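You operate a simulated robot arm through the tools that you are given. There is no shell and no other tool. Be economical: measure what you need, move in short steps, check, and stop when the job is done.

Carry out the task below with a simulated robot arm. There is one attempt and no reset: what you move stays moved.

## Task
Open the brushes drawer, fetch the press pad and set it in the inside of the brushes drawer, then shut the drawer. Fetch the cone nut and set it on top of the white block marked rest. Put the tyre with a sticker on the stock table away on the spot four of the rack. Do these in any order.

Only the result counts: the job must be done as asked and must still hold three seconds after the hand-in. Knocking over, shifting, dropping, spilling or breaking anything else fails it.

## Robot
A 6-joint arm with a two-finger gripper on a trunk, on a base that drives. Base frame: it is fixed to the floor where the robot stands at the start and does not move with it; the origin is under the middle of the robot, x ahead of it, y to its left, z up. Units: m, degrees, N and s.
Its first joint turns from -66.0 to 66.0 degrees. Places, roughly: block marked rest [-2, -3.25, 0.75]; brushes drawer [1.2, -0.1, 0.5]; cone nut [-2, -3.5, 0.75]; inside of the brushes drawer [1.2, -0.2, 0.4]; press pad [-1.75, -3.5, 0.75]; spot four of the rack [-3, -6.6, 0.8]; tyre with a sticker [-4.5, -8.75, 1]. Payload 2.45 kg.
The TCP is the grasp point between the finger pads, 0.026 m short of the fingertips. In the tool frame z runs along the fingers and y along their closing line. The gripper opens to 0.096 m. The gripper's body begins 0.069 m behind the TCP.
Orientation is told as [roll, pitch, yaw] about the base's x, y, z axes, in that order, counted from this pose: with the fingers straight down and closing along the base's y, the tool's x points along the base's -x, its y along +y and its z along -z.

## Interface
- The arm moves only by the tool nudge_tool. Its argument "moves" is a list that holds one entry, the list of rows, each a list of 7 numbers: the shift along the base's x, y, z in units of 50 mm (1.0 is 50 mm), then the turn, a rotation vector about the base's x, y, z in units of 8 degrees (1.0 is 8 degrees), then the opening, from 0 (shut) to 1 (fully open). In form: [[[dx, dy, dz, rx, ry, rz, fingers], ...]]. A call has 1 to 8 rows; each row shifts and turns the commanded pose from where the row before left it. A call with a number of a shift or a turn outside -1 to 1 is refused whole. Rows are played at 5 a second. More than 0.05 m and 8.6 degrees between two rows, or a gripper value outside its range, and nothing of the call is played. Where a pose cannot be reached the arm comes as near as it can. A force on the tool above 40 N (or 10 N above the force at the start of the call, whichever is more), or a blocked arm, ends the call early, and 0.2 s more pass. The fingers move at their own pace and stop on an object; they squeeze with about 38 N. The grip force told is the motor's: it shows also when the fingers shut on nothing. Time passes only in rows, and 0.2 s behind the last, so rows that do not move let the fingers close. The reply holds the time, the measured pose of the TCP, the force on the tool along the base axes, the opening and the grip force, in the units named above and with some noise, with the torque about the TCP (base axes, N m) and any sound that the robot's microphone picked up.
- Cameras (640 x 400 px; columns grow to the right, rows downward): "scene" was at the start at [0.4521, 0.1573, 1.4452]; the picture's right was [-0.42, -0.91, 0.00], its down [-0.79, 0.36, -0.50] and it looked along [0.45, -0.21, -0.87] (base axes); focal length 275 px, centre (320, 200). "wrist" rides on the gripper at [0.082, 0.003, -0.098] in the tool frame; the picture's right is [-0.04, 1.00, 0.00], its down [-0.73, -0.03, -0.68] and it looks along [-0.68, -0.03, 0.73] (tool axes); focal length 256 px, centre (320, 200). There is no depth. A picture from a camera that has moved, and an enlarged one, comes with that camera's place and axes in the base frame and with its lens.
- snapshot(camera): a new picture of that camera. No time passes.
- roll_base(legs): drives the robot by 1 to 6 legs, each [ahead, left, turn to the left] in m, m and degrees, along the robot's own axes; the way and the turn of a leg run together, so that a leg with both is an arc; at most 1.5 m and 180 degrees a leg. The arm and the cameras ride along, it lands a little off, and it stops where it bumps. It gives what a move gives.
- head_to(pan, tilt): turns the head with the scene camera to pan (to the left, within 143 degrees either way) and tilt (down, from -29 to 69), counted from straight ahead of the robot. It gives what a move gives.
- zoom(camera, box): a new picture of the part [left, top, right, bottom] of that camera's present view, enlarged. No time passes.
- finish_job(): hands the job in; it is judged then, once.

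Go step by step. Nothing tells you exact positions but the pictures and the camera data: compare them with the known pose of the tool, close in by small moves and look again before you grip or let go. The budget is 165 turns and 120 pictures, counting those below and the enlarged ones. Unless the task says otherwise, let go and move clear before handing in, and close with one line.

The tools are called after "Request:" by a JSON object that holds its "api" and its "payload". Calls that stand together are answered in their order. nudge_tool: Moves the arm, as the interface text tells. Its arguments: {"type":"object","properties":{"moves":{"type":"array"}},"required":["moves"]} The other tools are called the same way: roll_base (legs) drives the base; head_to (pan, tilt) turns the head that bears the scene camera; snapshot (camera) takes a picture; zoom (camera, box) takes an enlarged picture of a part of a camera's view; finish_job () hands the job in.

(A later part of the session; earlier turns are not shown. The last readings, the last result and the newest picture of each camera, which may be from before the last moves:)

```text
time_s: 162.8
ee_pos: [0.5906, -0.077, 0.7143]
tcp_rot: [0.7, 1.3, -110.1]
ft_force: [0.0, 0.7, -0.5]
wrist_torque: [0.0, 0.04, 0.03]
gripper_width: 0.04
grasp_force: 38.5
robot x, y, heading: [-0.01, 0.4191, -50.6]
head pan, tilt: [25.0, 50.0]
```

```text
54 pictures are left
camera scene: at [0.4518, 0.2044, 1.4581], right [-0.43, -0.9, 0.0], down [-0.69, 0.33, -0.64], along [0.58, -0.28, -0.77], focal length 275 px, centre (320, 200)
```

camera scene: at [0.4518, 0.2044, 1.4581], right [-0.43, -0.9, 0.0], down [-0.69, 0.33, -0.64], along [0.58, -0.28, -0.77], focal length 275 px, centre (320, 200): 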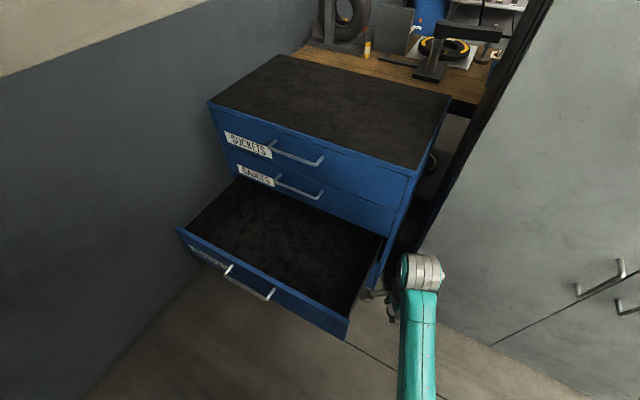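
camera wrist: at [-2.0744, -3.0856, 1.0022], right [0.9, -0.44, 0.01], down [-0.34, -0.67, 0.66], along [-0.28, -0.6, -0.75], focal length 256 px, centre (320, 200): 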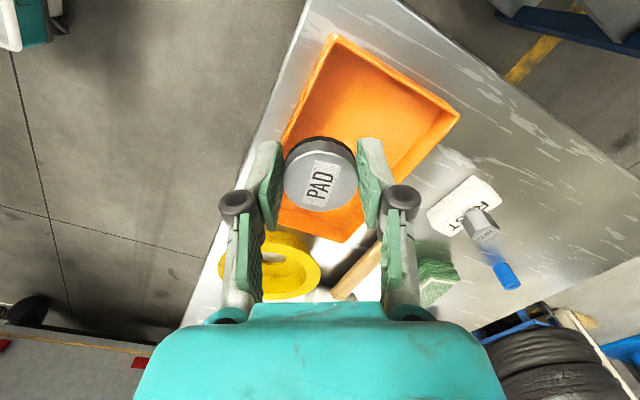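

The drawer interior spans h≈0.39–0.70, t≈0.55–1.18. I correct heading, slide left 0.38 m and forward a little to bring the pad over it.

Request:
{"api": "roll_base", "payload": {"legs": [[0, 0, -3], [0, 0.4, 0], [0.06, 0, 0]]}}

Request:
{"api": "head_to", "payload": {"pan": 0, "tilt": 58}}

Request:
{"api": "snapshot", "payload": {"camera": "scene"}}

Request:
{"api": "snapshot", "payload": {"camera": "wrist"}}

```text
time_s: 166.3
ee_pos: [0.9105, 0.0728, 0.7148]
tcp_rot: [0.8, 1.4, -113.6]
ft_force: [-1.0, 0.2, -1.3]
wrist_torque: [0.01, -0.01, 0.0]
gripper_width: 0.0399
grasp_force: 38.2
robot x, y, heading: [0.3402, 0.6037, -53.9]
head pan, tilt: [25.0, 50.0]
```

```text
time_s: 167.2
ee_pos: [0.9104, 0.0724, 0.7147]
tcp_rot: [0.8, 1.3, -113.6]
ft_force: [1.0, -0.6, -0.2]
wrist_torque: [0.03, -0.01, -0.02]
gripper_width: 0.0399
grasp_force: 37.4
robot x, y, heading: [0.3408, 0.6, -53.7]
head pan, tilt: [0.0, 58.0]
```

```text
53 pictures are left
camera scene: at [0.7619, 0.3429, 1.4479], right [-0.81, -0.59, 0.0], down [-0.5, 0.68, -0.53], along [0.31, -0.43, -0.85], focal length 275 px, centre (320, 200)
```

scene: 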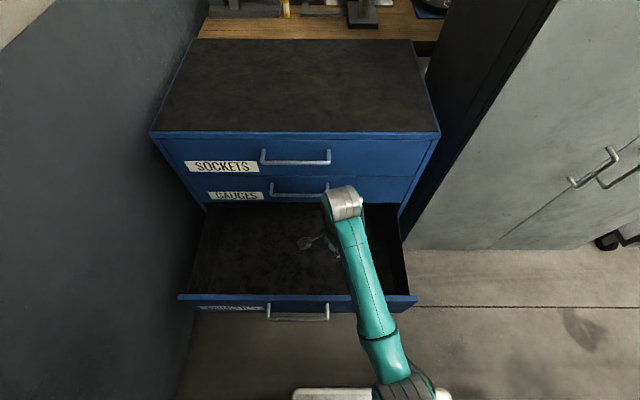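

```text
52 pictures are left
camera wrist: at [0.9448, 0.1444, 0.8138], right [0.9, -0.44, 0.01], down [-0.33, -0.67, 0.66], along [-0.28, -0.6, -0.75], focal length 256 px, centre (320, 200)
```

wrist: 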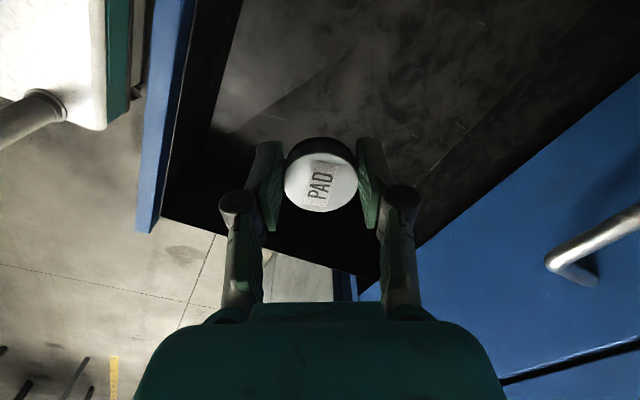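

The pad is over the drawer floor. I lower in steps, watching the forearm against the drawer front.

Request:
{"api": "nudge_tool", "payload": {"moves": [[[0.1, -0.13, -0.8, 0, 0, 0, 0], [0.1, -0.13, -0.8, 0, 0, 0, 0], [0, 0, -0.8, 0, 0, 0, 0]]]}}

Request:
{"api": "snapshot", "payload": {"camera": "scene"}}

Request:
{"api": "snapshot", "payload": {"camera": "wrist"}}

```text
time_s: 168.0
ee_pos: [0.9194, 0.058, 0.5927]
tcp_rot: [0.8, 1.4, -113.5]
ft_force: [0.7, -0.9, -1.2]
wrist_torque: [0.01, 0.02, 0.01]
gripper_width: 0.04
grasp_force: 37.9
robot x, y, heading: [0.3385, 0.6018, -53.8]
head pan, tilt: [0.0, 58.0]
```

```text
51 pictures are left
camera scene: at [0.7619, 0.3429, 1.4479], right [-0.81, -0.59, 0.0], down [-0.5, 0.68, -0.53], along [0.31, -0.43, -0.85], focal length 275 px, centre (320, 200)
```

scene: 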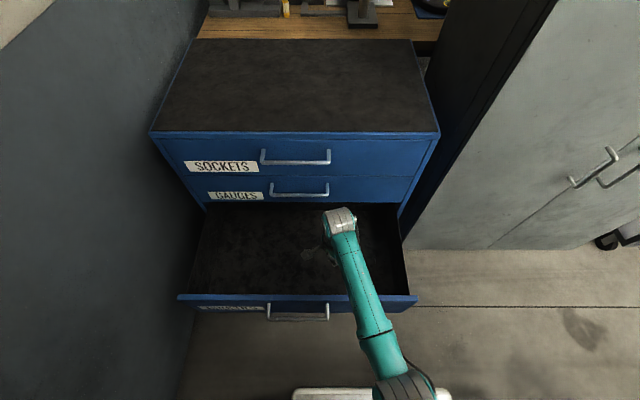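

```text
50 pictures are left
camera wrist: at [0.9536, 0.1298, 0.6921], right [0.9, -0.44, 0.01], down [-0.33, -0.67, 0.66], along [-0.28, -0.6, -0.75], focal length 256 px, centre (320, 200)
```

wrist: 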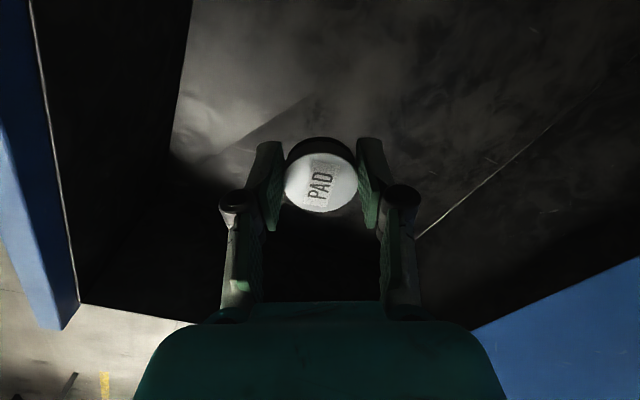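

Request:
{"api": "nudge_tool", "payload": {"moves": [[[0, 0, -0.6, 0, 0, 0, 0], [0, 0, -0.6, 0, 0, 0, 0]]]}}

Request:
{"api": "zoom", "payload": {"camera": "scene", "box": [260, 180, 460, 400]}}

Request:
{"api": "snapshot", "payload": {"camera": "wrist"}}

```text
time_s: 168.6
ee_pos: [0.9192, 0.0595, 0.5358]
tcp_rot: [0.9, 1.3, -113.5]
ft_force: [-0.6, 1.0, -1.6]
wrist_torque: [0.0, 0.0, -0.03]
gripper_width: 0.04
grasp_force: 38.2
robot x, y, heading: [0.3375, 0.6039, -54.1]
head pan, tilt: [0.0, 58.0]
```

```text
1.82 times, centred on (360, 290) of scene
camera zoom: at [0.7619, 0.3429, 1.4479], right [-0.81, -0.59, 0.0], down [-0.5, 0.68, -0.53], along [0.31, -0.43, -0.85], focal length 500 px, centre (247, 36)
```

zoom: 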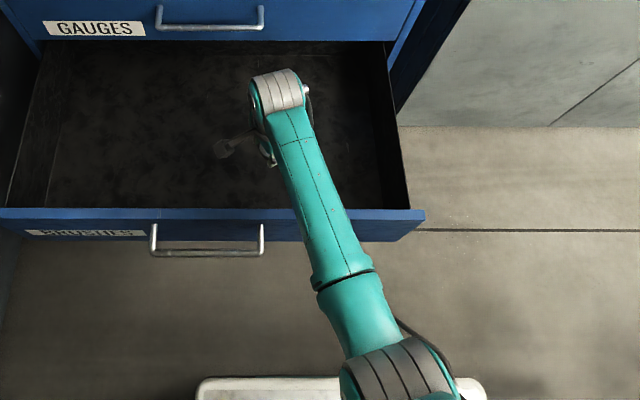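

```text
48 pictures are left
camera wrist: at [0.9551, 0.1315, 0.6339], right [0.9, -0.44, 0.01], down [-0.33, -0.67, 0.66], along [-0.28, -0.6, -0.75], focal length 256 px, centre (320, 200)
```

wrist: 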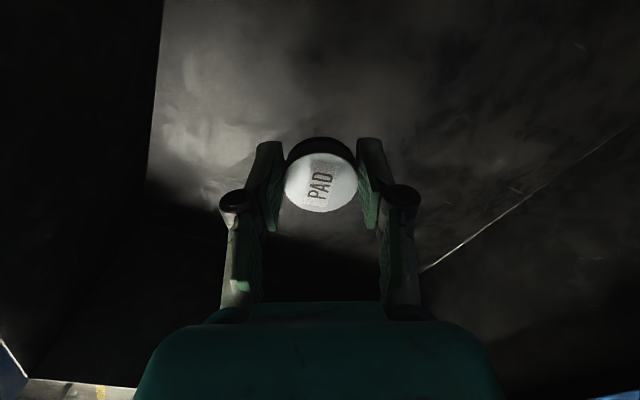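

The elbow is higher than the wrist, so the forearm clears the drawer front. I continue down to contact.

Request:
{"api": "nudge_tool", "payload": {"moves": [[[0, 0, -0.4, 0, 0, 0, 0], [0, 0, -0.2, 0, 0, 0, 0], [0, 0, -0.2, 0, 0, 0, 0], [0, 0, -0.2, 0, 0, 0, 0]]]}}

Request:
{"api": "snapshot", "payload": {"camera": "wrist"}}

```text
time_s: 169.6
ee_pos: [0.9199, 0.0589, 0.4856]
tcp_rot: [0.9, 1.3, -113.6]
ft_force: [-0.2, -0.1, -1.1]
wrist_torque: [0.01, -0.02, 0.01]
gripper_width: 0.0397
grasp_force: 37.6
robot x, y, heading: [0.339, 0.6071, -53.7]
head pan, tilt: [0.0, 58.0]
```

```text
47 pictures are left
camera wrist: at [0.9538, 0.1312, 0.5839], right [0.9, -0.44, 0.01], down [-0.33, -0.67, 0.66], along [-0.28, -0.6, -0.75], focal length 256 px, centre (320, 200)
```

wrist: 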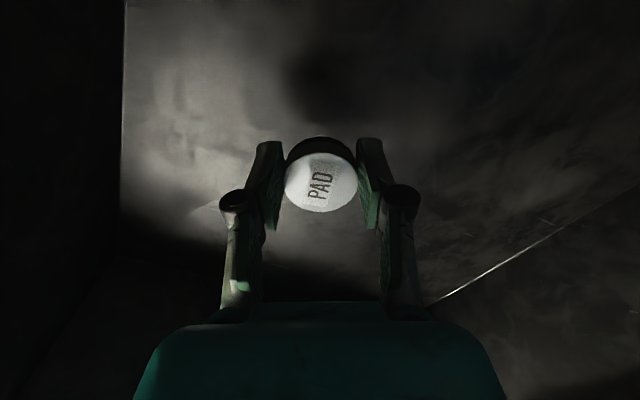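

Request:
{"api": "nudge_tool", "payload": {"moves": [[[0, 0, -0.2, 0, 0, 0, 0], [0, 0, -0.2, 0, 0, 0, 0], [0, 0, -0.15, 0, 0, 0, 0], [0, 0, -0.1, 0, 0, 0, 0]]]}}

Request:
{"api": "snapshot", "payload": {"camera": "wrist"}}

```text
time_s: 170.6
ee_pos: [0.921, 0.0607, 0.4516]
tcp_rot: [0.7, 1.3, -113.5]
ft_force: [-0.2, -0.3, -1.5]
wrist_torque: [0.01, -0.04, -0.02]
gripper_width: 0.0399
grasp_force: 37.8
robot x, y, heading: [0.3385, 0.6029, -53.6]
head pan, tilt: [0.0, 58.0]
```

```text
46 pictures are left
camera wrist: at [0.9551, 0.1322, 0.5507], right [0.9, -0.44, 0.01], down [-0.33, -0.67, 0.66], along [-0.28, -0.6, -0.75], focal length 256 px, centre (320, 200)
```

wrist: 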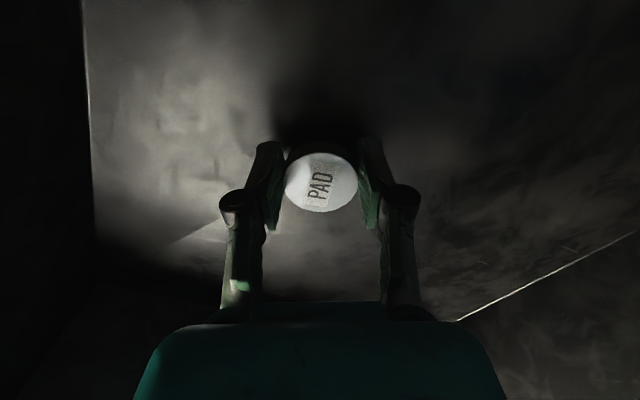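

Close to the floor now; a little more down, in small steps.

Request:
{"api": "nudge_tool", "payload": {"moves": [[[0, 0, -0.1, 0, 0, 0, 0], [0, 0, -0.1, 0, 0, 0, 0], [0, 0, -0.1, 0, 0, 0, 0], [0, 0, -0.1, 0, 0, 0, 0]]]}}

```text
time_s: 171.5
ee_pos: [0.9236, 0.0543, 0.4387]
tcp_rot: [1.3, 1.0, -113.5]
ft_force: [-1.5, -4.0, 9.3]
wrist_torque: [-0.08, 0.32, 0.09]
gripper_width: 0.0403
grasp_force: 38.4
robot x, y, heading: [0.3382, 0.6033, -53.9]
head pan, tilt: [0.0, 58.0]
stopped in row 4: the force on the tool passed its limit at 50 N (the readings are from after the stop); the commanded pose is now the measured one
```

Contact with the floor. Release and rise.

Request:
{"api": "nudge_tool", "payload": {"moves": [[[0, 0, 0.02, 0, 0, 0, 0.7], [0, 0, 0, 0, 0, 0, 0.7], [0, 0, 0, 0, 0, 0, 0.7], [0, 0, 0.6, 0, 0, 0, 0.7], [0, 0, 0.8, 0, 0, 0, 0.7]]]}}

Request:
{"api": "snapshot", "payload": {"camera": "wrist"}}

```text
time_s: 172.7
ee_pos: [0.9223, 0.0574, 0.5081]
tcp_rot: [1.2, 1.2, -113.5]
ft_force: [-0.4, -0.2, -0.8]
wrist_torque: [-0.03, -0.03, 0.01]
gripper_width: 0.0675
grasp_force: 0.1
robot x, y, heading: [0.339, 0.604, -53.9]
head pan, tilt: [0.0, 58.0]
```

```text
45 pictures are left
camera wrist: at [0.9568, 0.1311, 0.6067], right [0.9, -0.44, 0.02], down [-0.34, -0.67, 0.66], along [-0.28, -0.6, -0.75], focal length 256 px, centre (320, 200)
```

wrist: 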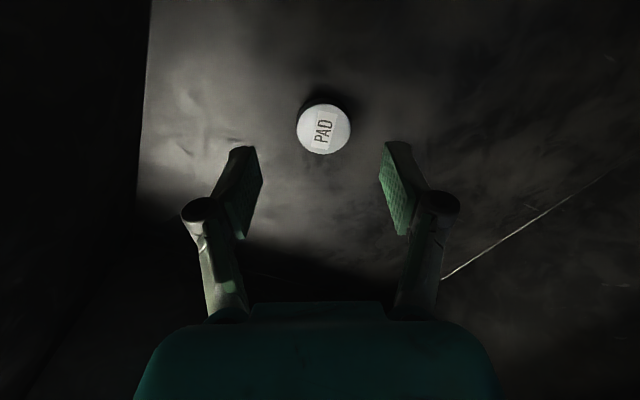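

The pad lies in the drawer. I rise, back the base off, and prepare to grip the handle again to shut it.

Request:
{"api": "nudge_tool", "payload": {"moves": [[[0, 0, 0.9, 0, 0, 0, 1], [0, 0, 0.9, 0, 0, 0, 1], [0, 0, 0.9, 0, 0, 0, 1], [0, 0, 0.9, 0, 0, 0, 1]]]}}

Request:
{"api": "roll_base", "payload": {"legs": [[-0.2, 0, 0], [0, 0.07, 0]]}}

Request:
{"api": "nudge_tool", "payload": {"moves": [[[-0.4, 0.54, 0, 0, 0, -1, 1], [-0.4, 0.54, 0, 0, 0, -1, 1], [0, 0, 0, 0, 0, -1, 1], [0, 0, 0, 0, 0, -0.75, 1]]]}}

Request:
{"api": "snapshot", "payload": {"camera": "scene"}}

```text
time_s: 173.7
ee_pos: [0.9235, 0.0525, 0.6861]
tcp_rot: [1.2, 1.2, -113.6]
ft_force: [0.3, -0.6, -0.3]
wrist_torque: [0.0, -0.02, -0.01]
gripper_width: 0.0961
grasp_force: 0.1
robot x, y, heading: [0.3415, 0.6043, -53.5]
head pan, tilt: [0.0, 58.0]
```

```text
time_s: 176.0
ee_pos: [0.8599, 0.2566, 0.6864]
tcp_rot: [1.1, 1.0, -113.9]
ft_force: [0.3, 0.1, -0.8]
wrist_torque: [0.04, 0.03, 0.01]
gripper_width: 0.0959
grasp_force: 0.0
robot x, y, heading: [0.2796, 0.8078, -53.9]
head pan, tilt: [0.0, 58.0]
```

```text
time_s: 177.0
ee_pos: [0.8217, 0.3093, 0.6868]
tcp_rot: [1.3, 1.0, -143.9]
ft_force: [0.4, -0.5, -0.3]
wrist_torque: [-0.03, -0.02, 0.01]
gripper_width: 0.0961
grasp_force: 0.0
robot x, y, heading: [0.2773, 0.8117, -54.1]
head pan, tilt: [0.0, 58.0]
```

```text
44 pictures are left
camera scene: at [0.6992, 0.5463, 1.4479], right [-0.81, -0.59, 0.0], down [-0.5, 0.69, -0.53], along [0.31, -0.43, -0.85], focal length 275 px, centre (320, 200)
```

scene: 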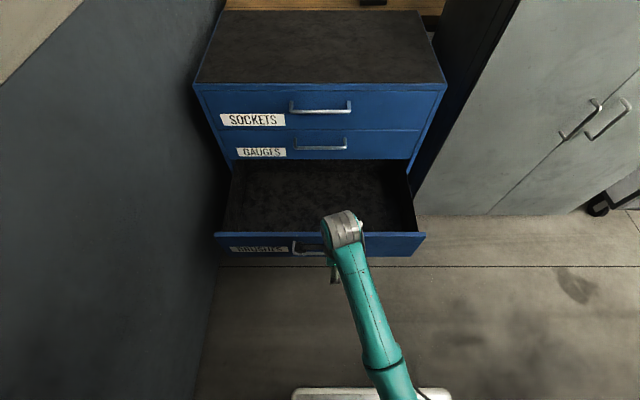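

I pitch the tool toward the handle while lowering and shifting left.

Request:
{"api": "nudge_tool", "payload": {"moves": [[[-0.04, 0.33, -0.25, 0.804, 0.595, 0, 1]]]}}

```text
time_s: 177.4
ee_pos: [0.8179, 0.3279, 0.6751]
tcp_rot: [-7.0, 1.0, -144.0]
ft_force: [0.4, 0.1, -0.5]
wrist_torque: [0.03, 0.0, -0.01]
gripper_width: 0.096
grasp_force: 0.1
robot x, y, heading: [0.2807, 0.8096, -53.8]
head pan, tilt: [0.0, 58.0]
```

Wrong pitch sign; I reverse it now.

Request:
{"api": "nudge_tool", "payload": {"moves": [[[0.06, 0.045, -0.15, -0.804, -0.595, 0, 1], [0.06, 0.045, -0.25, -0.804, -0.595, 0, 1], [0.06, 0.045, -0.3, -0.804, -0.595, 0, 1], [0.06, 0.045, -0.3, -0.804, -0.595, 0, 1], [0.06, 0.045, -0.3, -0.804, -0.595, 0, 1], [0.06, 0.045, -0.3, -0.804, -0.595, 0, 1], [0.06, 0.045, -0.35, -0.804, -0.595, 0, 1], [0.06, 0.045, -0.35, -0.804, -0.595, 0, 1]]]}}

Request:
{"api": "nudge_tool", "payload": {"moves": [[[0, 0, 0, -0.7, -0.52, 0, 1]]]}}

Request:
{"api": "snapshot", "payload": {"camera": "wrist"}}

Request:
{"api": "snapshot", "payload": {"camera": "scene"}}

```text
time_s: 179.2
ee_pos: [0.844, 0.3437, 0.5588]
tcp_rot: [57.3, 0.9, -142.7]
ft_force: [0.5, 0.6, 0.1]
wrist_torque: [0.03, 0.01, 0.01]
gripper_width: 0.0959
grasp_force: 0.0
robot x, y, heading: [0.2779, 0.8089, -53.8]
head pan, tilt: [0.0, 58.0]
```

```text
time_s: 179.6
ee_pos: [0.8431, 0.3379, 0.5704]
tcp_rot: [63.6, 0.7, -142.4]
ft_force: [-0.8, 0.1, 0.0]
wrist_torque: [-0.02, -0.02, -0.03]
gripper_width: 0.0958
grasp_force: 0.0
out of reach, approached as far as the arm can: row 1
robot x, y, heading: [0.2755, 0.8113, -53.9]
head pan, tilt: [0.0, 58.0]
```

```text
43 pictures are left
camera wrist: at [0.8555, 0.4556, 0.617], right [0.23, -0.38, 0.9], down [-0.96, 0.04, 0.27], along [-0.14, -0.92, -0.36], focal length 256 px, centre (320, 200)
```

wrist: 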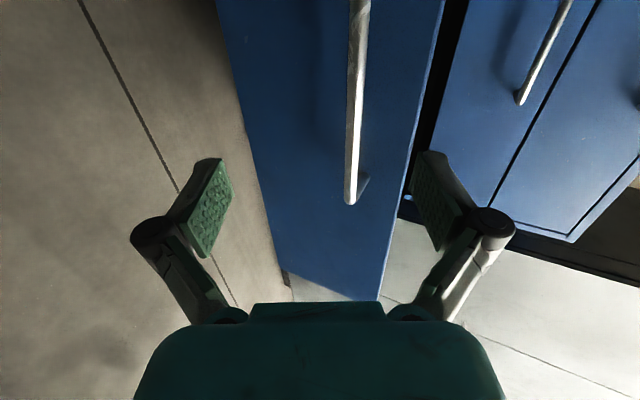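

```text
42 pictures are left
camera scene: at [0.6992, 0.5464, 1.4479], right [-0.81, -0.59, 0.0], down [-0.5, 0.69, -0.53], along [0.31, -0.43, -0.85], focal length 275 px, centre (320, 200)
```

scene: 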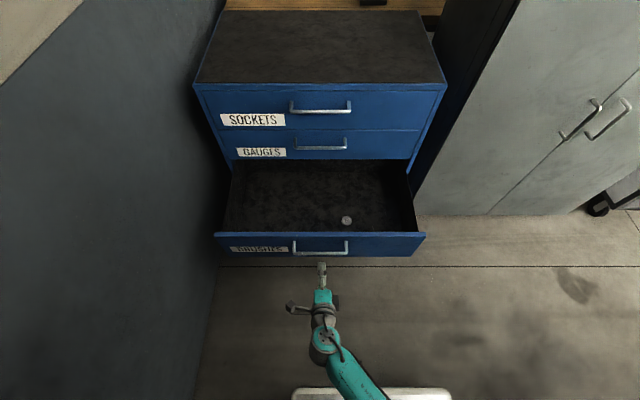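

The pad is visible in the drawer, and the fingers face the handle. I advance 7 cm and close.

Request:
{"api": "nudge_tool", "payload": {"moves": [[[0.415, -0.56, -0.12, 0, 0, 0, 1], [0.415, -0.56, -0.12, 0, 0, 0, 1]]]}}

Request:
{"api": "nudge_tool", "payload": {"moves": [[[0, 0, 0, 0, 0, 0, 0], [0, 0, 0, 0, 0, 0, 0], [0, 0, 0, 0, 0, 0, 0]]]}}

Request:
{"api": "snapshot", "payload": {"camera": "wrist"}}

```text
time_s: 180.2
ee_pos: [0.8859, 0.2806, 0.5588]
tcp_rot: [64.2, 0.7, -142.8]
ft_force: [-0.1, 0.4, -0.1]
wrist_torque: [0.01, 0.0, 0.03]
gripper_width: 0.0959
grasp_force: 0.0
robot x, y, heading: [0.2777, 0.8078, -54.2]
head pan, tilt: [0.0, 58.0]
```

```text
time_s: 181.0
ee_pos: [0.8875, 0.2804, 0.5622]
tcp_rot: [64.4, 0.8, -142.7]
ft_force: [-4.5, -5.5, 35.8]
wrist_torque: [-0.75, 0.13, -0.77]
gripper_width: 0.0113
grasp_force: 38.6
robot x, y, heading: [0.277, 0.8076, -53.8]
head pan, tilt: [0.0, 58.0]
```

```text
41 pictures are left
camera wrist: at [0.9004, 0.3987, 0.6076], right [0.22, -0.37, 0.9], down [-0.97, 0.05, 0.26], along [-0.14, -0.93, -0.35], focal length 256 px, centre (320, 200)
```

wrist: 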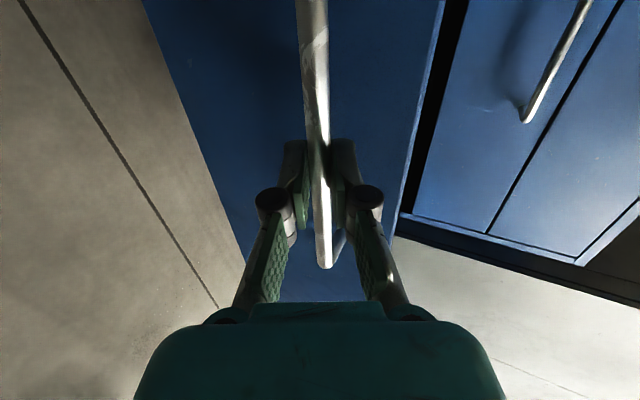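

Gripped. I push the drawer in along −53.5°.

Request:
{"api": "nudge_tool", "payload": {"moves": [[[0.15, -0.2, 0.05, 0, 0, 0, 0], [0.297, -0.402, 0, 0, 0, 0, 0], [0.297, -0.402, 0, 0, 0, 0, 0], [0.297, -0.402, 0, 0, 0, 0, 0]]]}}

```text
time_s: 182.0
ee_pos: [0.9385, 0.2113, 0.5626]
tcp_rot: [64.2, 0.8, -142.5]
ft_force: [13.2, 12.2, 26.8]
wrist_torque: [-0.39, -0.05, -0.27]
gripper_width: 0.011
grasp_force: 38.4
robot x, y, heading: [0.2799, 0.8109, -54.2]
head pan, tilt: [0.0, 58.0]
```

Request:
{"api": "nudge_tool", "payload": {"moves": [[[0.04, 0.03, 0.06, 0, 0, 0, 0], [0.297, -0.402, 0, 0, 0, 0, 0], [0.297, -0.402, 0, 0, 0, 0, 0], [0.297, -0.402, 0, 0, 0, 0, 0]]]}}

```text
time_s: 183.0
ee_pos: [0.9791, 0.1534, 0.563]
tcp_rot: [63.8, 0.7, -142.8]
ft_force: [12.8, 12.6, -16.3]
wrist_torque: [0.13, 0.3, -0.41]
gripper_width: 0.011
grasp_force: 38.1
robot x, y, heading: [0.2792, 0.8063, -53.9]
head pan, tilt: [0.0, 58.0]
```

Request:
{"api": "nudge_tool", "payload": {"moves": [[[0.03, 0.03, -0.04, 0, 0, 0, 0], [0.297, -0.402, 0, 0, 0, 0, 0], [0.297, -0.402, 0, 0, 0, 0, 0]]]}}

Request:
{"api": "roll_base", "payload": {"legs": [[0.07, 0, 0]]}}

```text
time_s: 183.8
ee_pos: [1.0109, 0.1116, 0.5623]
tcp_rot: [63.8, 0.6, -142.9]
ft_force: [-13.3, -7.0, -6.4]
wrist_torque: [-0.26, 0.53, -0.95]
gripper_width: 0.0113
grasp_force: 38.4
robot x, y, heading: [0.2747, 0.8079, -54.2]
head pan, tilt: [0.0, 58.0]
```

```text
time_s: 184.8
ee_pos: [1.0535, 0.0559, 0.5635]
tcp_rot: [63.8, 0.8, -142.7]
ft_force: [-26.7, -16.7, -9.4]
wrist_torque: [-0.03, 0.25, -0.43]
gripper_width: 0.0114
grasp_force: 38.0
robot x, y, heading: [0.32, 0.7533, -53.9]
head pan, tilt: [0.0, 58.0]
```

Request:
{"api": "nudge_tool", "payload": {"moves": [[[-0.05, -0.035, 0, 0, 0, 0, 0], [0.238, -0.322, 0, 0, 0, 0, 0], [0.238, -0.322, 0, 0, 0, 0, 0]]]}}

Request:
{"api": "nudge_tool", "payload": {"moves": [[[0.15, -0.2, 0, 0, 0, 0, 0], [0.12, -0.16, 0, 0, 0, 0, 0], [0.06, -0.08, 0, 0, 0, 0, 0]]]}}

Request:
{"api": "snapshot", "payload": {"camera": "scene"}}

```text
time_s: 185.5
ee_pos: [1.0653, 0.04, 0.5617]
tcp_rot: [62.8, 0.7, -142.3]
ft_force: [-0.2, 2.1, -3.8]
wrist_torque: [0.14, 0.05, -0.35]
gripper_width: 0.0113
grasp_force: 37.8
out of reach, approached as far as the arm can: row 2, 3
robot x, y, heading: [0.3208, 0.7513, -54.1]
head pan, tilt: [0.0, 58.0]
stopped in row 3: the force on the tool passed its limit at 49 N (the readings are from after the stop); the commanded pose is now the measured one
```

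```text
time_s: 186.1
ee_pos: [1.073, 0.03, 0.562]
tcp_rot: [62.1, 0.7, -142.1]
ft_force: [2.0, 2.2, -4.9]
wrist_torque: [0.27, -0.12, -0.36]
gripper_width: 0.0113
grasp_force: 38.3
out of reach, approached as far as the arm can: row 1, 2
robot x, y, heading: [0.3169, 0.7525, -53.9]
head pan, tilt: [0.0, 58.0]
stopped in row 3: the force on the tool passed its limit at 45 N (the readings are from after the stop); the commanded pose is now the measured one
```

```text
40 pictures are left
camera scene: at [0.7416, 0.4906, 1.4478], right [-0.81, -0.59, 0.0], down [-0.5, 0.69, -0.53], along [0.31, -0.43, -0.85], focal length 275 px, centre (320, 200)
```

scene: 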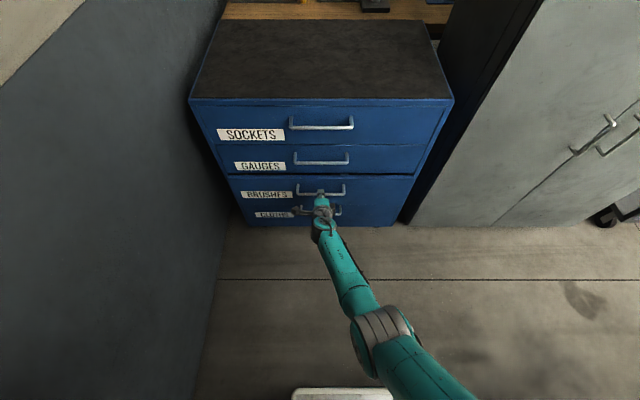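

Almost shut; about 3 cm left. I push the rest with the base.

Request:
{"api": "roll_base", "payload": {"legs": [[0.025, 0, 0]]}}

Request:
{"api": "zoom", "payload": {"camera": "scene", "box": [190, 110, 430, 260]}}

```text
time_s: 186.9
ee_pos: [1.0865, 0.0103, 0.5623]
tcp_rot: [62.0, 0.6, -142.1]
ft_force: [-7.1, 18.5, -7.9]
wrist_torque: [0.44, -0.26, -0.09]
gripper_width: 0.0114
grasp_force: 38.5
robot x, y, heading: [0.3326, 0.7359, -54.0]
head pan, tilt: [0.0, 58.0]
```

```text
2.67 times, centred on (310, 185) of scene
camera zoom: at [0.7558, 0.4712, 1.4479], right [-0.81, -0.59, 0.0], down [-0.5, 0.69, -0.53], along [0.31, -0.43, -0.85], focal length 733 px, centre (347, 240)
```

zoom: 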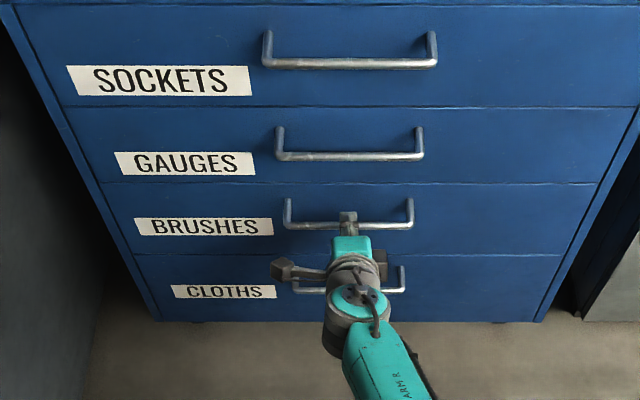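

Request:
{"api": "roll_base", "payload": {"legs": [[0.015, 0, 0]]}}

```text
time_s: 188.2
ee_pos: [1.0929, 0.0019, 0.5567]
tcp_rot: [61.6, 0.6, -142.1]
ft_force: [2.4, -1.0, -2.0]
wrist_torque: [0.27, -0.36, -0.11]
gripper_width: 0.0107
grasp_force: 37.8
robot x, y, heading: [0.3423, 0.7229, -53.9]
head pan, tilt: [0.0, 58.0]
stopped in leg 1: the force on the tool passed its limit at 42 N (the readings are from after the stop); the commanded pose is now the measured one
```

The drawer is at its stop. I release, back off and check.

Request:
{"api": "nudge_tool", "payload": {"moves": [[[0, 0, 0, 0, 0, 0, 0.7], [0, 0, 0, 0, 0, 0, 0.7], [0, 0, 0, 0, 0, 0, 0.7]]]}}

Request:
{"api": "roll_base", "payload": {"legs": [[-0.2, 0, 0]]}}

Request:
{"api": "zoom", "payload": {"camera": "scene", "box": [190, 60, 430, 230]}}

```text
time_s: 189.0
ee_pos: [1.093, 0.0016, 0.5575]
tcp_rot: [61.5, 0.6, -142.0]
ft_force: [1.4, 0.0, 0.1]
wrist_torque: [0.01, 0.03, 0.03]
gripper_width: 0.0671
grasp_force: 0.0
robot x, y, heading: [0.3417, 0.7198, -53.9]
head pan, tilt: [0.0, 58.0]
```

```text
time_s: 190.7
ee_pos: [1.0202, 0.1025, 0.5575]
tcp_rot: [61.6, 0.6, -142.2]
ft_force: [-0.7, 0.2, 0.2]
wrist_torque: [0.01, -0.01, 0.01]
gripper_width: 0.0669
grasp_force: 0.0
robot x, y, heading: [0.2682, 0.824, -53.7]
head pan, tilt: [0.0, 58.0]
stopped in leg 1: the robot was blocked; the commanded pose is now the measured one
```

```text
2.35 times, centred on (310, 145) of scene
camera zoom: at [0.6918, 0.5608, 1.4479], right [-0.81, -0.59, 0.0], down [-0.5, 0.69, -0.53], along [0.31, -0.43, -0.85], focal length 647 px, centre (344, 329)
```

zoom: 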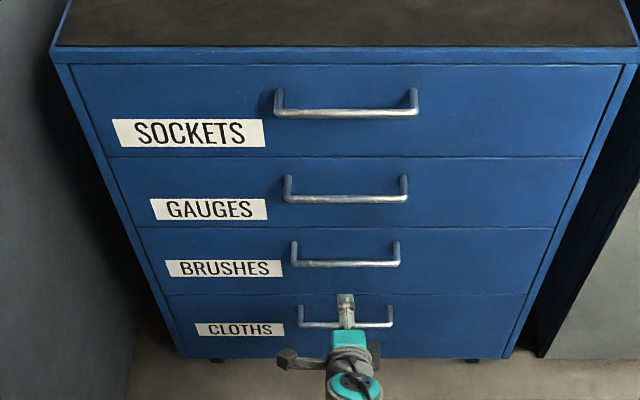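

The drawer is shut flush. I edge forward off the bench behind, and bring the tool back to pointing down and retracted.

Request:
{"api": "roll_base", "payload": {"legs": [[0.06, 0, 0]]}}

Request:
{"api": "nudge_tool", "payload": {"moves": [[[-0.3, 0.4, 0, 0.804, 0.595, 0, 0.7], [-0.3, 0.4, 0.1, 0.804, 0.595, 0, 0.7], [-0.3, 0.4, 0.3, 0.804, 0.595, 0, 0.7], [-0.3, 0.4, 0.4, 0.804, 0.595, 0, 0.7], [-0.3, 0.4, 0.5, 0.804, 0.595, 0, 0.7], [-0.3, 0.4, 0.5, 0.804, 0.595, 0, 0.7], [-0.3, 0.4, 0.5, 0.804, 0.595, 0, 0.7], [0, 0, 0.4, 0.5, 0.37, 0, 0.7]]]}}

Request:
{"api": "roll_base", "payload": {"legs": [[0.1, -0.1, 0], [0, -0.7, 0], [0, 0, -90]]}}

Request:
{"api": "head_to", "payload": {"pan": 15, "tilt": 20}}

Request:
{"api": "snapshot", "payload": {"camera": "scene"}}

```text
time_s: 191.7
ee_pos: [1.0539, 0.0533, 0.5579]
tcp_rot: [61.6, 0.6, -142.1]
ft_force: [-0.5, 0.1, -0.8]
wrist_torque: [-0.01, 0.0, -0.01]
gripper_width: 0.0671
grasp_force: 0.0
robot x, y, heading: [0.3038, 0.7756, -53.8]
head pan, tilt: [0.0, 58.0]
```

```text
time_s: 193.4
ee_pos: [0.9479, 0.193, 0.6916]
tcp_rot: [0.5, 1.5, -143.3]
ft_force: [-0.7, 0.6, -0.1]
wrist_torque: [0.01, -0.01, 0.0]
gripper_width: 0.0671
grasp_force: 0.1
robot x, y, heading: [0.3038, 0.774, -54.1]
head pan, tilt: [0.0, 58.0]
```

```text
time_s: 202.0
ee_pos: [-0.855, -0.4375, 0.6911]
tcp_rot: [0.7, 1.6, 127.9]
ft_force: [-0.8, 1.0, -1.1]
wrist_torque: [-0.03, 0.03, 0.0]
gripper_width: 0.067
grasp_force: 0.0
robot x, y, heading: [-0.2854, 0.2148, -142.6]
head pan, tilt: [0.0, 58.0]
```

```text
time_s: 203.1
ee_pos: [-0.8552, -0.439, 0.6916]
tcp_rot: [0.7, 1.5, 127.9]
ft_force: [-0.3, -0.4, -0.1]
wrist_torque: [-0.03, -0.01, 0.0]
gripper_width: 0.0671
grasp_force: 0.1
robot x, y, heading: [-0.2875, 0.2163, -142.8]
head pan, tilt: [15.0, 20.0]
```

```text
37 pictures are left
camera scene: at [-0.539, -0.2406, 1.5036], right [-0.79, 0.61, 0.0], down [0.21, 0.27, -0.94], along [-0.57, -0.74, -0.34], focal length 275 px, centre (320, 200)
```

scene: 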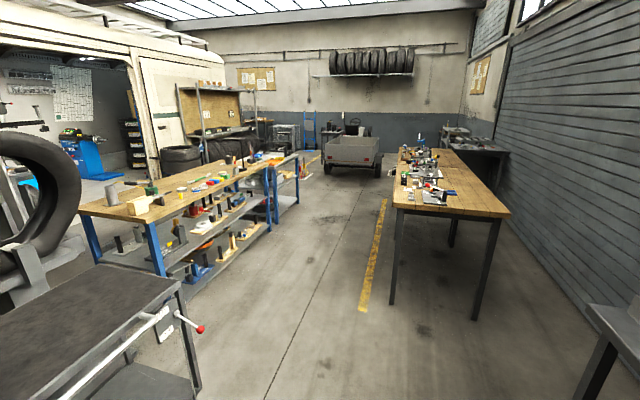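

I drive down the aisle past the metal table toward the rack area.

Request:
{"api": "roll_base", "payload": {"legs": [[1.2, 0, 0], [0.7, 0.75, 0], [1.4, 0.05, 0], [1.4, 0, 0]]}}

Request:
{"api": "head_to", "payload": {"pan": 50, "tilt": 18}}

Request:
{"api": "snapshot", "payload": {"camera": "scene"}}

```text
time_s: 227.1
ee_pos: [-3.9335, -4.034, 0.6915]
tcp_rot: [0.7, 1.5, 129.0]
ft_force: [0.4, 0.0, 0.6]
wrist_torque: [0.0, -0.01, 0.03]
gripper_width: 0.0673
grasp_force: 0.0
robot x, y, heading: [-3.3754, -3.3692, -141.8]
head pan, tilt: [15.0, 20.0]
```

```text
time_s: 228.2
ee_pos: [-3.9336, -4.0338, 0.6921]
tcp_rot: [0.6, 1.5, 128.9]
ft_force: [0.3, 0.6, -1.5]
wrist_torque: [-0.01, 0.02, 0.01]
gripper_width: 0.067
grasp_force: 0.0
robot x, y, heading: [-3.3764, -3.3735, -141.5]
head pan, tilt: [50.0, 18.0]
```

```text
36 pictures are left
camera scene: at [-3.5693, -3.8491, 1.5069], right [-1.0, 0.03, 0.0], down [0.01, 0.31, -0.95], along [-0.03, -0.95, -0.31], focal length 275 px, centre (320, 200)
```

scene: 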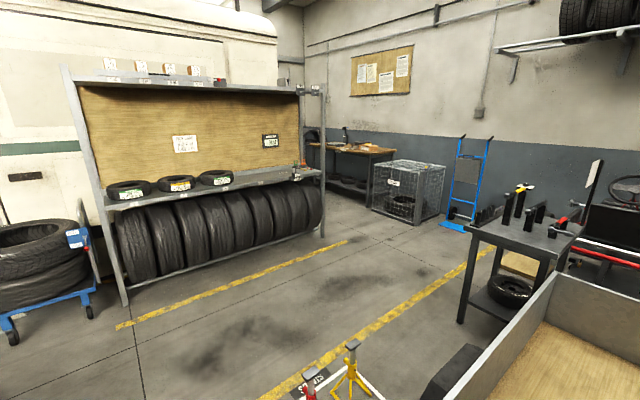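

Request:
{"api": "zoom", "payload": {"camera": "scene", "box": [290, 120, 450, 220]}}

Request:
{"api": "zoom", "payload": {"camera": "scene", "box": [90, 140, 346, 300]}}

```text
4.00 times, centred on (370, 170) of scene
camera zoom: at [-3.5693, -3.8491, 1.5069], right [-1.0, 0.03, 0.0], down [0.01, 0.31, -0.95], along [-0.03, -0.95, -0.31], focal length 1100 px, centre (120, 320)
```

zoom: 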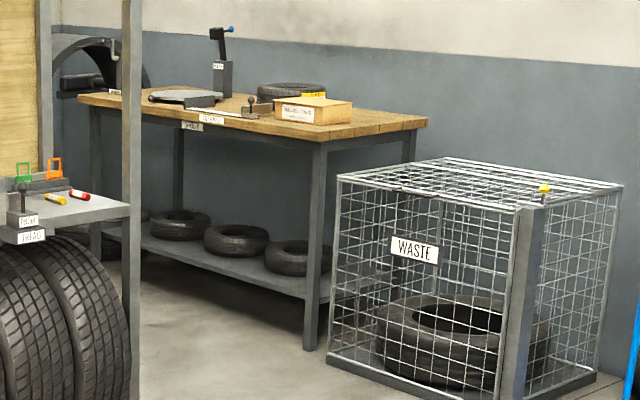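

```text
2.50 times, centred on (218, 220) of scene
camera zoom: at [-3.5693, -3.8491, 1.5069], right [-1.0, 0.03, 0.0], down [0.01, 0.31, -0.95], along [-0.03, -0.95, -0.31], focal length 687 px, centre (575, 150)
```

zoom: 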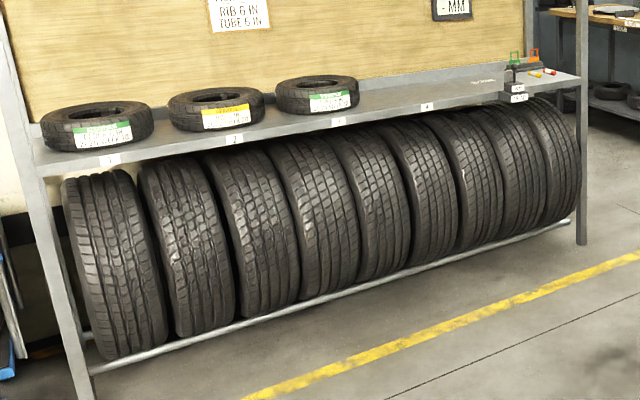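

Rack spots 1–4 are labelled; the sticker tyre lies on the far table behind a box. I shift left across the open floor, then go ahead beside the rack.

Request:
{"api": "roll_base", "payload": {"legs": [[0.3, 0, -2], [0, 1.2, 0], [0, 0.65, 0], [1.2, 0, 0], [0.6, 0, 0]]}}

Request:
{"api": "head_to", "payload": {"pan": 35, "tilt": 25}}

Request:
{"api": "snapshot", "payload": {"camera": "scene"}}

```text
time_s: 229.0
ee_pos: [-3.9475, -4.0423, 0.6916]
tcp_rot: [0.1, 1.5, 128.9]
ft_force: [5.7, 4.0, 1.3]
wrist_torque: [-0.09, 0.18, 0.0]
gripper_width: 0.0633
grasp_force: 0.1
robot x, y, heading: [-3.392, -3.3821, -141.8]
head pan, tilt: [50.0, 18.0]
stopped in leg 1: the force on the tool passed its limit at 46 N (the readings are from after the stop); the commanded pose is now the measured one
```

```text
time_s: 229.8
ee_pos: [-3.9479, -4.0424, 0.6911]
tcp_rot: [0.2, 1.4, 128.8]
ft_force: [7.2, 4.0, -0.9]
wrist_torque: [-0.1, 0.09, 0.01]
gripper_width: 0.0627
grasp_force: 0.0
robot x, y, heading: [-3.3897, -3.3807, -141.8]
head pan, tilt: [35.0, 25.0]
```

```text
33 pictures are left
camera scene: at [-3.6086, -3.8553, 1.4957], right [-0.96, 0.29, 0.0], down [0.12, 0.4, -0.91], along [-0.26, -0.87, -0.42], focal length 275 px, centre (320, 200)
```

scene: 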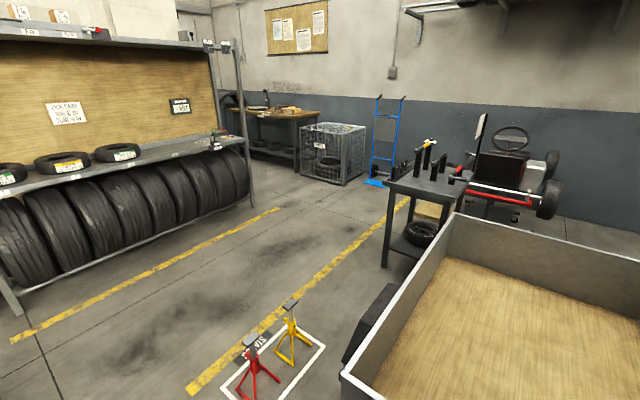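

The fingers met the trailer's side. I back off straight and look at the wrist view.

Request:
{"api": "roll_base", "payload": {"legs": [[-0.08, 0, 0]]}}

Request:
{"api": "snapshot", "payload": {"camera": "wrist"}}

Request:
{"api": "head_to", "payload": {"pan": 0, "tilt": 45}}

Request:
{"api": "snapshot", "payload": {"camera": "scene"}}

```text
time_s: 230.8
ee_pos: [-3.8864, -3.9949, 0.6906]
tcp_rot: [0.1, 1.6, 129.0]
ft_force: [-0.2, -0.5, -0.5]
wrist_torque: [0.01, -0.01, 0.01]
gripper_width: 0.067
grasp_force: 0.0
robot x, y, heading: [-3.3309, -3.3303, -141.5]
head pan, tilt: [35.0, 25.0]
```

```text
32 pictures are left
camera wrist: at [-3.8375, -4.0582, 0.7908], right [-0.8, -0.6, 0.0], down [-0.45, 0.6, 0.66], along [-0.4, 0.53, -0.75], focal length 256 px, centre (320, 200)
```

wrist: 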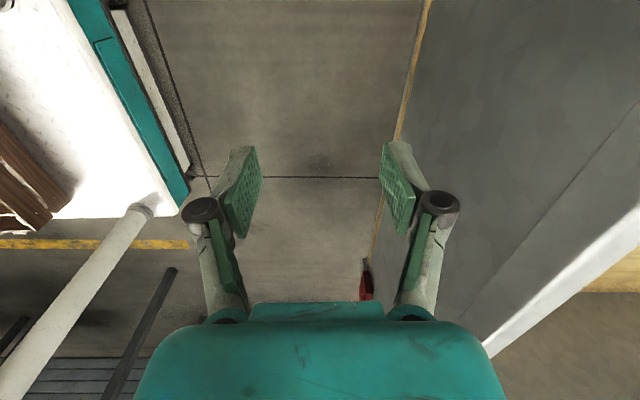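

```text
time_s: 231.8
ee_pos: [-3.8864, -3.9945, 0.6916]
tcp_rot: [0.2, 1.4, 129.1]
ft_force: [0.2, -0.1, -0.2]
wrist_torque: [0.0, -0.02, 0.01]
gripper_width: 0.0672
grasp_force: 0.1
robot x, y, heading: [-3.332, -3.3327, -141.7]
head pan, tilt: [0.0, 45.0]
```

```text
31 pictures are left
camera scene: at [-3.584, -3.7693, 1.465], right [-0.62, 0.79, 0.0], down [0.56, 0.44, -0.71], along [-0.56, -0.44, -0.71], focal length 275 px, centre (320, 200)
```

scene: 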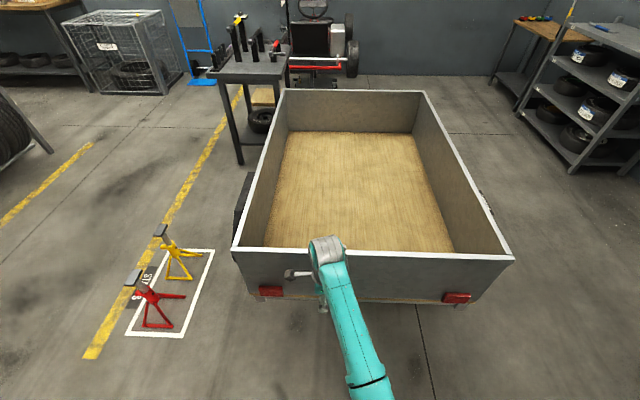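

The trailer is straight ahead. I turn left partway and move diagonally between the table end and the trailer.

Request:
{"api": "roll_base", "payload": {"legs": [[0, 0, 50], [0.168, -0.21, 0], [0.94, 0.747, 0], [0.47, 0.37, 0]]}}

Request:
{"api": "head_to", "payload": {"pan": -15, "tilt": 25}}

Request:
{"api": "snapshot", "payload": {"camera": "scene"}}

```text
time_s: 244.5
ee_pos: [-2.2867, -5.7526, 0.6918]
tcp_rot: [-0.2, 1.1, -179.5]
ft_force: [-3.8, 9.3, 7.0]
wrist_torque: [-0.5, -0.13, -0.03]
gripper_width: 0.0627
grasp_force: 0.0
robot x, y, heading: [-2.4612, -4.9066, -90.2]
head pan, tilt: [0.0, 45.0]
stopped in leg 4: the force on the tool passed its limit at 65 N (the readings are from after the stop); the commanded pose is now the measured one
```

```text
time_s: 245.3
ee_pos: [-2.2885, -5.7531, 0.692]
tcp_rot: [-0.2, 1.0, -179.6]
ft_force: [-4.2, 9.9, 2.5]
wrist_torque: [-0.35, -0.16, -0.09]
gripper_width: 0.0618
grasp_force: 0.1
robot x, y, heading: [-2.4607, -4.9081, -89.9]
head pan, tilt: [-15.0, 25.0]
```

```text
30 pictures are left
camera scene: at [-2.2982, -5.387, 1.4956], right [-0.97, 0.26, 0.0], down [0.11, 0.41, -0.91], along [-0.23, -0.88, -0.42], focal length 275 px, centre (320, 200)
```

scene: 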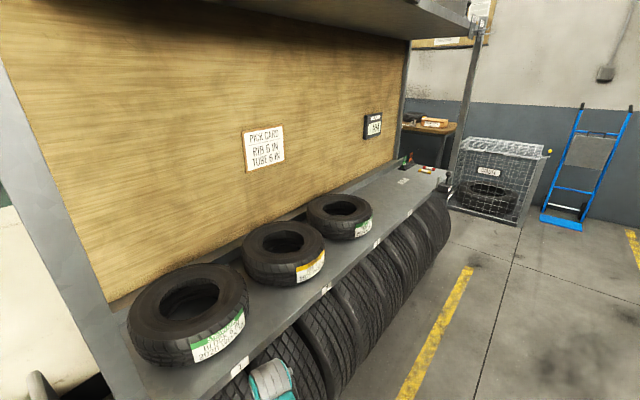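

The gripper touched a big tyre under the shelf. I back straight off at once.

Request:
{"api": "roll_base", "payload": {"legs": [[-0.25, 0, 0]]}}

Request:
{"api": "head_to", "payload": {"pan": 0, "tilt": 35}}

Request:
{"api": "snapshot", "payload": {"camera": "scene"}}

```text
time_s: 247.2
ee_pos: [-2.2902, -5.5048, 0.6917]
tcp_rot: [-0.1, 1.0, -179.7]
ft_force: [0.5, -1.0, 0.2]
wrist_torque: [0.02, -0.01, -0.03]
gripper_width: 0.0671
grasp_force: 0.1
robot x, y, heading: [-2.4572, -4.6558, -90.3]
head pan, tilt: [-15.0, 25.0]
```

```text
time_s: 247.9
ee_pos: [-2.2896, -5.5049, 0.6917]
tcp_rot: [-0.1, 1.0, -179.7]
ft_force: [0.5, -0.2, -0.7]
wrist_torque: [0.01, -0.01, -0.01]
gripper_width: 0.067
grasp_force: 0.1
robot x, y, heading: [-2.4588, -4.6572, -90.2]
head pan, tilt: [0.0, 35.0]
```

```text
29 pictures are left
camera scene: at [-2.2754, -5.1376, 1.4799], right [-1.0, 0.0, 0.0], down [0.0, 0.57, -0.82], along [0.0, -0.82, -0.57], focal length 275 px, centre (320, 200)
```

scene: 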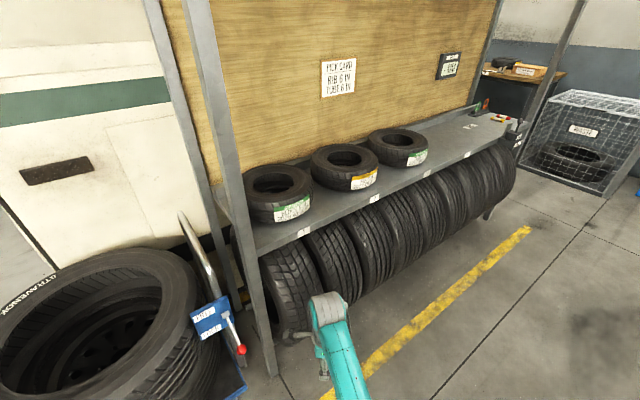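

The rack is undisturbed. I turn parallel to the rack, keep 0.8 m clear, and drive to its far end.

Request:
{"api": "roll_base", "payload": {"legs": [[0, 0, -53], [0, 0.22, 0], [1.3, 0, 0], [0.9, 0, 0]]}}

Request:
{"api": "head_to", "payload": {"pan": 40, "tilt": 25}}

Request:
{"api": "snapshot", "payload": {"camera": "scene"}}

```text
time_s: 262.5
ee_pos: [-4.5927, -6.9012, 0.6916]
tcp_rot: [-0.2, 1.1, 130.5]
ft_force: [-0.7, -1.1, 0.3]
wrist_torque: [-0.01, 0.01, 0.04]
gripper_width: 0.067
grasp_force: 0.0
robot x, y, heading: [-4.0592, -6.2239, -140.1]
head pan, tilt: [0.0, 35.0]
```

```text
time_s: 263.6
ee_pos: [-4.5913, -6.9022, 0.692]
tcp_rot: [-0.1, 1.1, 130.4]
ft_force: [-0.8, 0.5, -0.2]
wrist_torque: [0.02, -0.03, -0.01]
gripper_width: 0.067
grasp_force: 0.0
robot x, y, heading: [-4.0532, -6.2241, -140.4]
head pan, tilt: [40.0, 25.0]
```

```text
28 pictures are left
camera scene: at [-4.2506, -6.7076, 1.4956], right [-0.98, 0.17, 0.0], down [0.07, 0.42, -0.91], along [-0.16, -0.89, -0.42], focal length 275 px, centre (320, 200)
```

scene: 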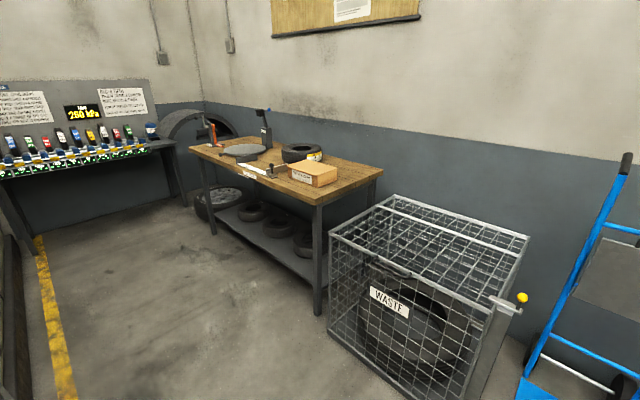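

The sticker tyre is on the table at about h 4.43, t −8.82, table top ≈0.84 m. I extend and raise the arm here in free space, so I can slide in above the cage and box.

Request:
{"api": "nudge_tool", "payload": {"moves": [[[-0.5, -0.41, 0.5, 0, 0, 0, 1], [-0.5, -0.41, 0.5, 0, 0, 0, 1], [-0.5, -0.41, 0.5, 0, 0, 0, 1], [-0.5, -0.41, 0.5, 0, 0, 0, 1], [-0.5, -0.41, 0.5, 0, 0, 0, 1], [-0.5, -0.41, 0.5, 0, 0, 0, 1], [-0.5, -0.41, 0.5, 0, 0, 0, 1]]]}}

Request:
{"api": "nudge_tool", "payload": {"moves": [[[0, 0, 0.8, 0, 0, 0, 1], [0, 0, 0.8, 0, 0, 0, 1], [0, 0, 0.6, 0, 0, 0, 1]]]}}

```text
time_s: 265.1
ee_pos: [-4.7665, -7.044, 0.8673]
tcp_rot: [-0.2, 1.1, 130.5]
ft_force: [0.0, 0.0, -0.1]
wrist_torque: [0.05, -0.01, 0.03]
gripper_width: 0.0958
grasp_force: 0.1
robot x, y, heading: [-4.0556, -6.2233, -139.9]
head pan, tilt: [40.0, 25.0]
```

```text
time_s: 265.9
ee_pos: [-4.766, -7.0442, 0.9765]
tcp_rot: [-0.3, 1.1, 130.4]
ft_force: [-0.5, -1.1, -0.3]
wrist_torque: [-0.01, -0.02, 0.04]
gripper_width: 0.0961
grasp_force: 0.1
robot x, y, heading: [-4.0538, -6.2229, -139.9]
head pan, tilt: [40.0, 25.0]
```

Request:
{"api": "nudge_tool", "payload": {"moves": [[[-0.15, -0.12, 0.7, 0, 0, 0, 1]]]}}

Request:
{"api": "roll_base", "payload": {"legs": [[0, 0, -3.5], [0.6, 0, 0], [0, 1.4, 0]]}}

Request:
{"api": "head_to", "payload": {"pan": 10, "tilt": 40}}

Request:
{"api": "snapshot", "payload": {"camera": "scene"}}

Request:
{"api": "snapshot", "payload": {"camera": "wrist"}}

```text
time_s: 266.4
ee_pos: [-4.774, -7.0478, 1.0127]
tcp_rot: [-0.2, 1.1, 130.5]
ft_force: [-0.8, -0.3, -0.4]
wrist_torque: [0.02, 0.0, -0.01]
gripper_width: 0.0957
grasp_force: 0.1
robot x, y, heading: [-4.0601, -6.2231, -139.9]
head pan, tilt: [40.0, 25.0]
```

```text
time_s: 276.8
ee_pos: [-4.4793, -8.478, 1.0139]
tcp_rot: [-0.1, 1.1, 126.0]
ft_force: [-0.5, -0.4, 0.3]
wrist_torque: [-0.01, 0.03, -0.01]
gripper_width: 0.0961
grasp_force: 0.1
robot x, y, heading: [-3.6976, -7.7134, -144.5]
head pan, tilt: [40.0, 25.0]
```

```text
time_s: 277.7
ee_pos: [-4.4793, -8.4791, 1.0143]
tcp_rot: [0.0, 1.1, 126.0]
ft_force: [-0.3, -0.1, 0.7]
wrist_torque: [0.0, 0.02, 0.03]
gripper_width: 0.096
grasp_force: 0.1
robot x, y, heading: [-3.6976, -7.7163, -144.4]
head pan, tilt: [10.0, 40.0]
```

```text
27 pictures are left
camera scene: at [-3.9669, -8.1506, 1.4723], right [-0.71, 0.7, 0.0], down [0.45, 0.46, -0.77], along [-0.54, -0.55, -0.64], focal length 275 px, centre (320, 200)
```

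scene: 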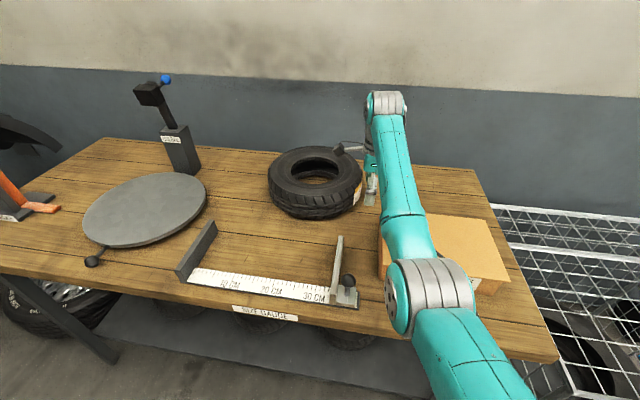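

```text
26 pictures are left
camera wrist: at [-4.4341, -8.5444, 1.113], right [-0.83, -0.55, 0.0], down [-0.42, 0.62, 0.66], along [-0.37, 0.55, -0.75], focal length 256 px, centre (320, 200)
```

wrist: 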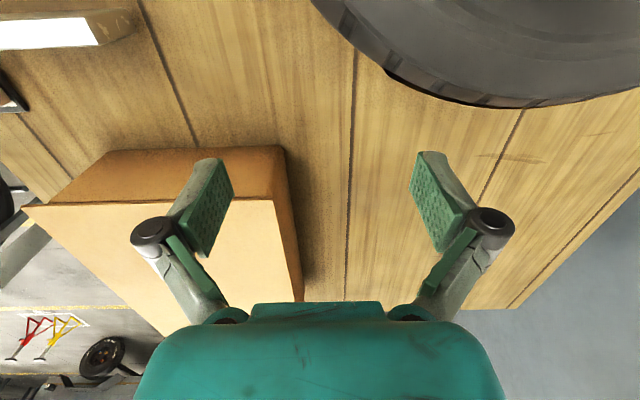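

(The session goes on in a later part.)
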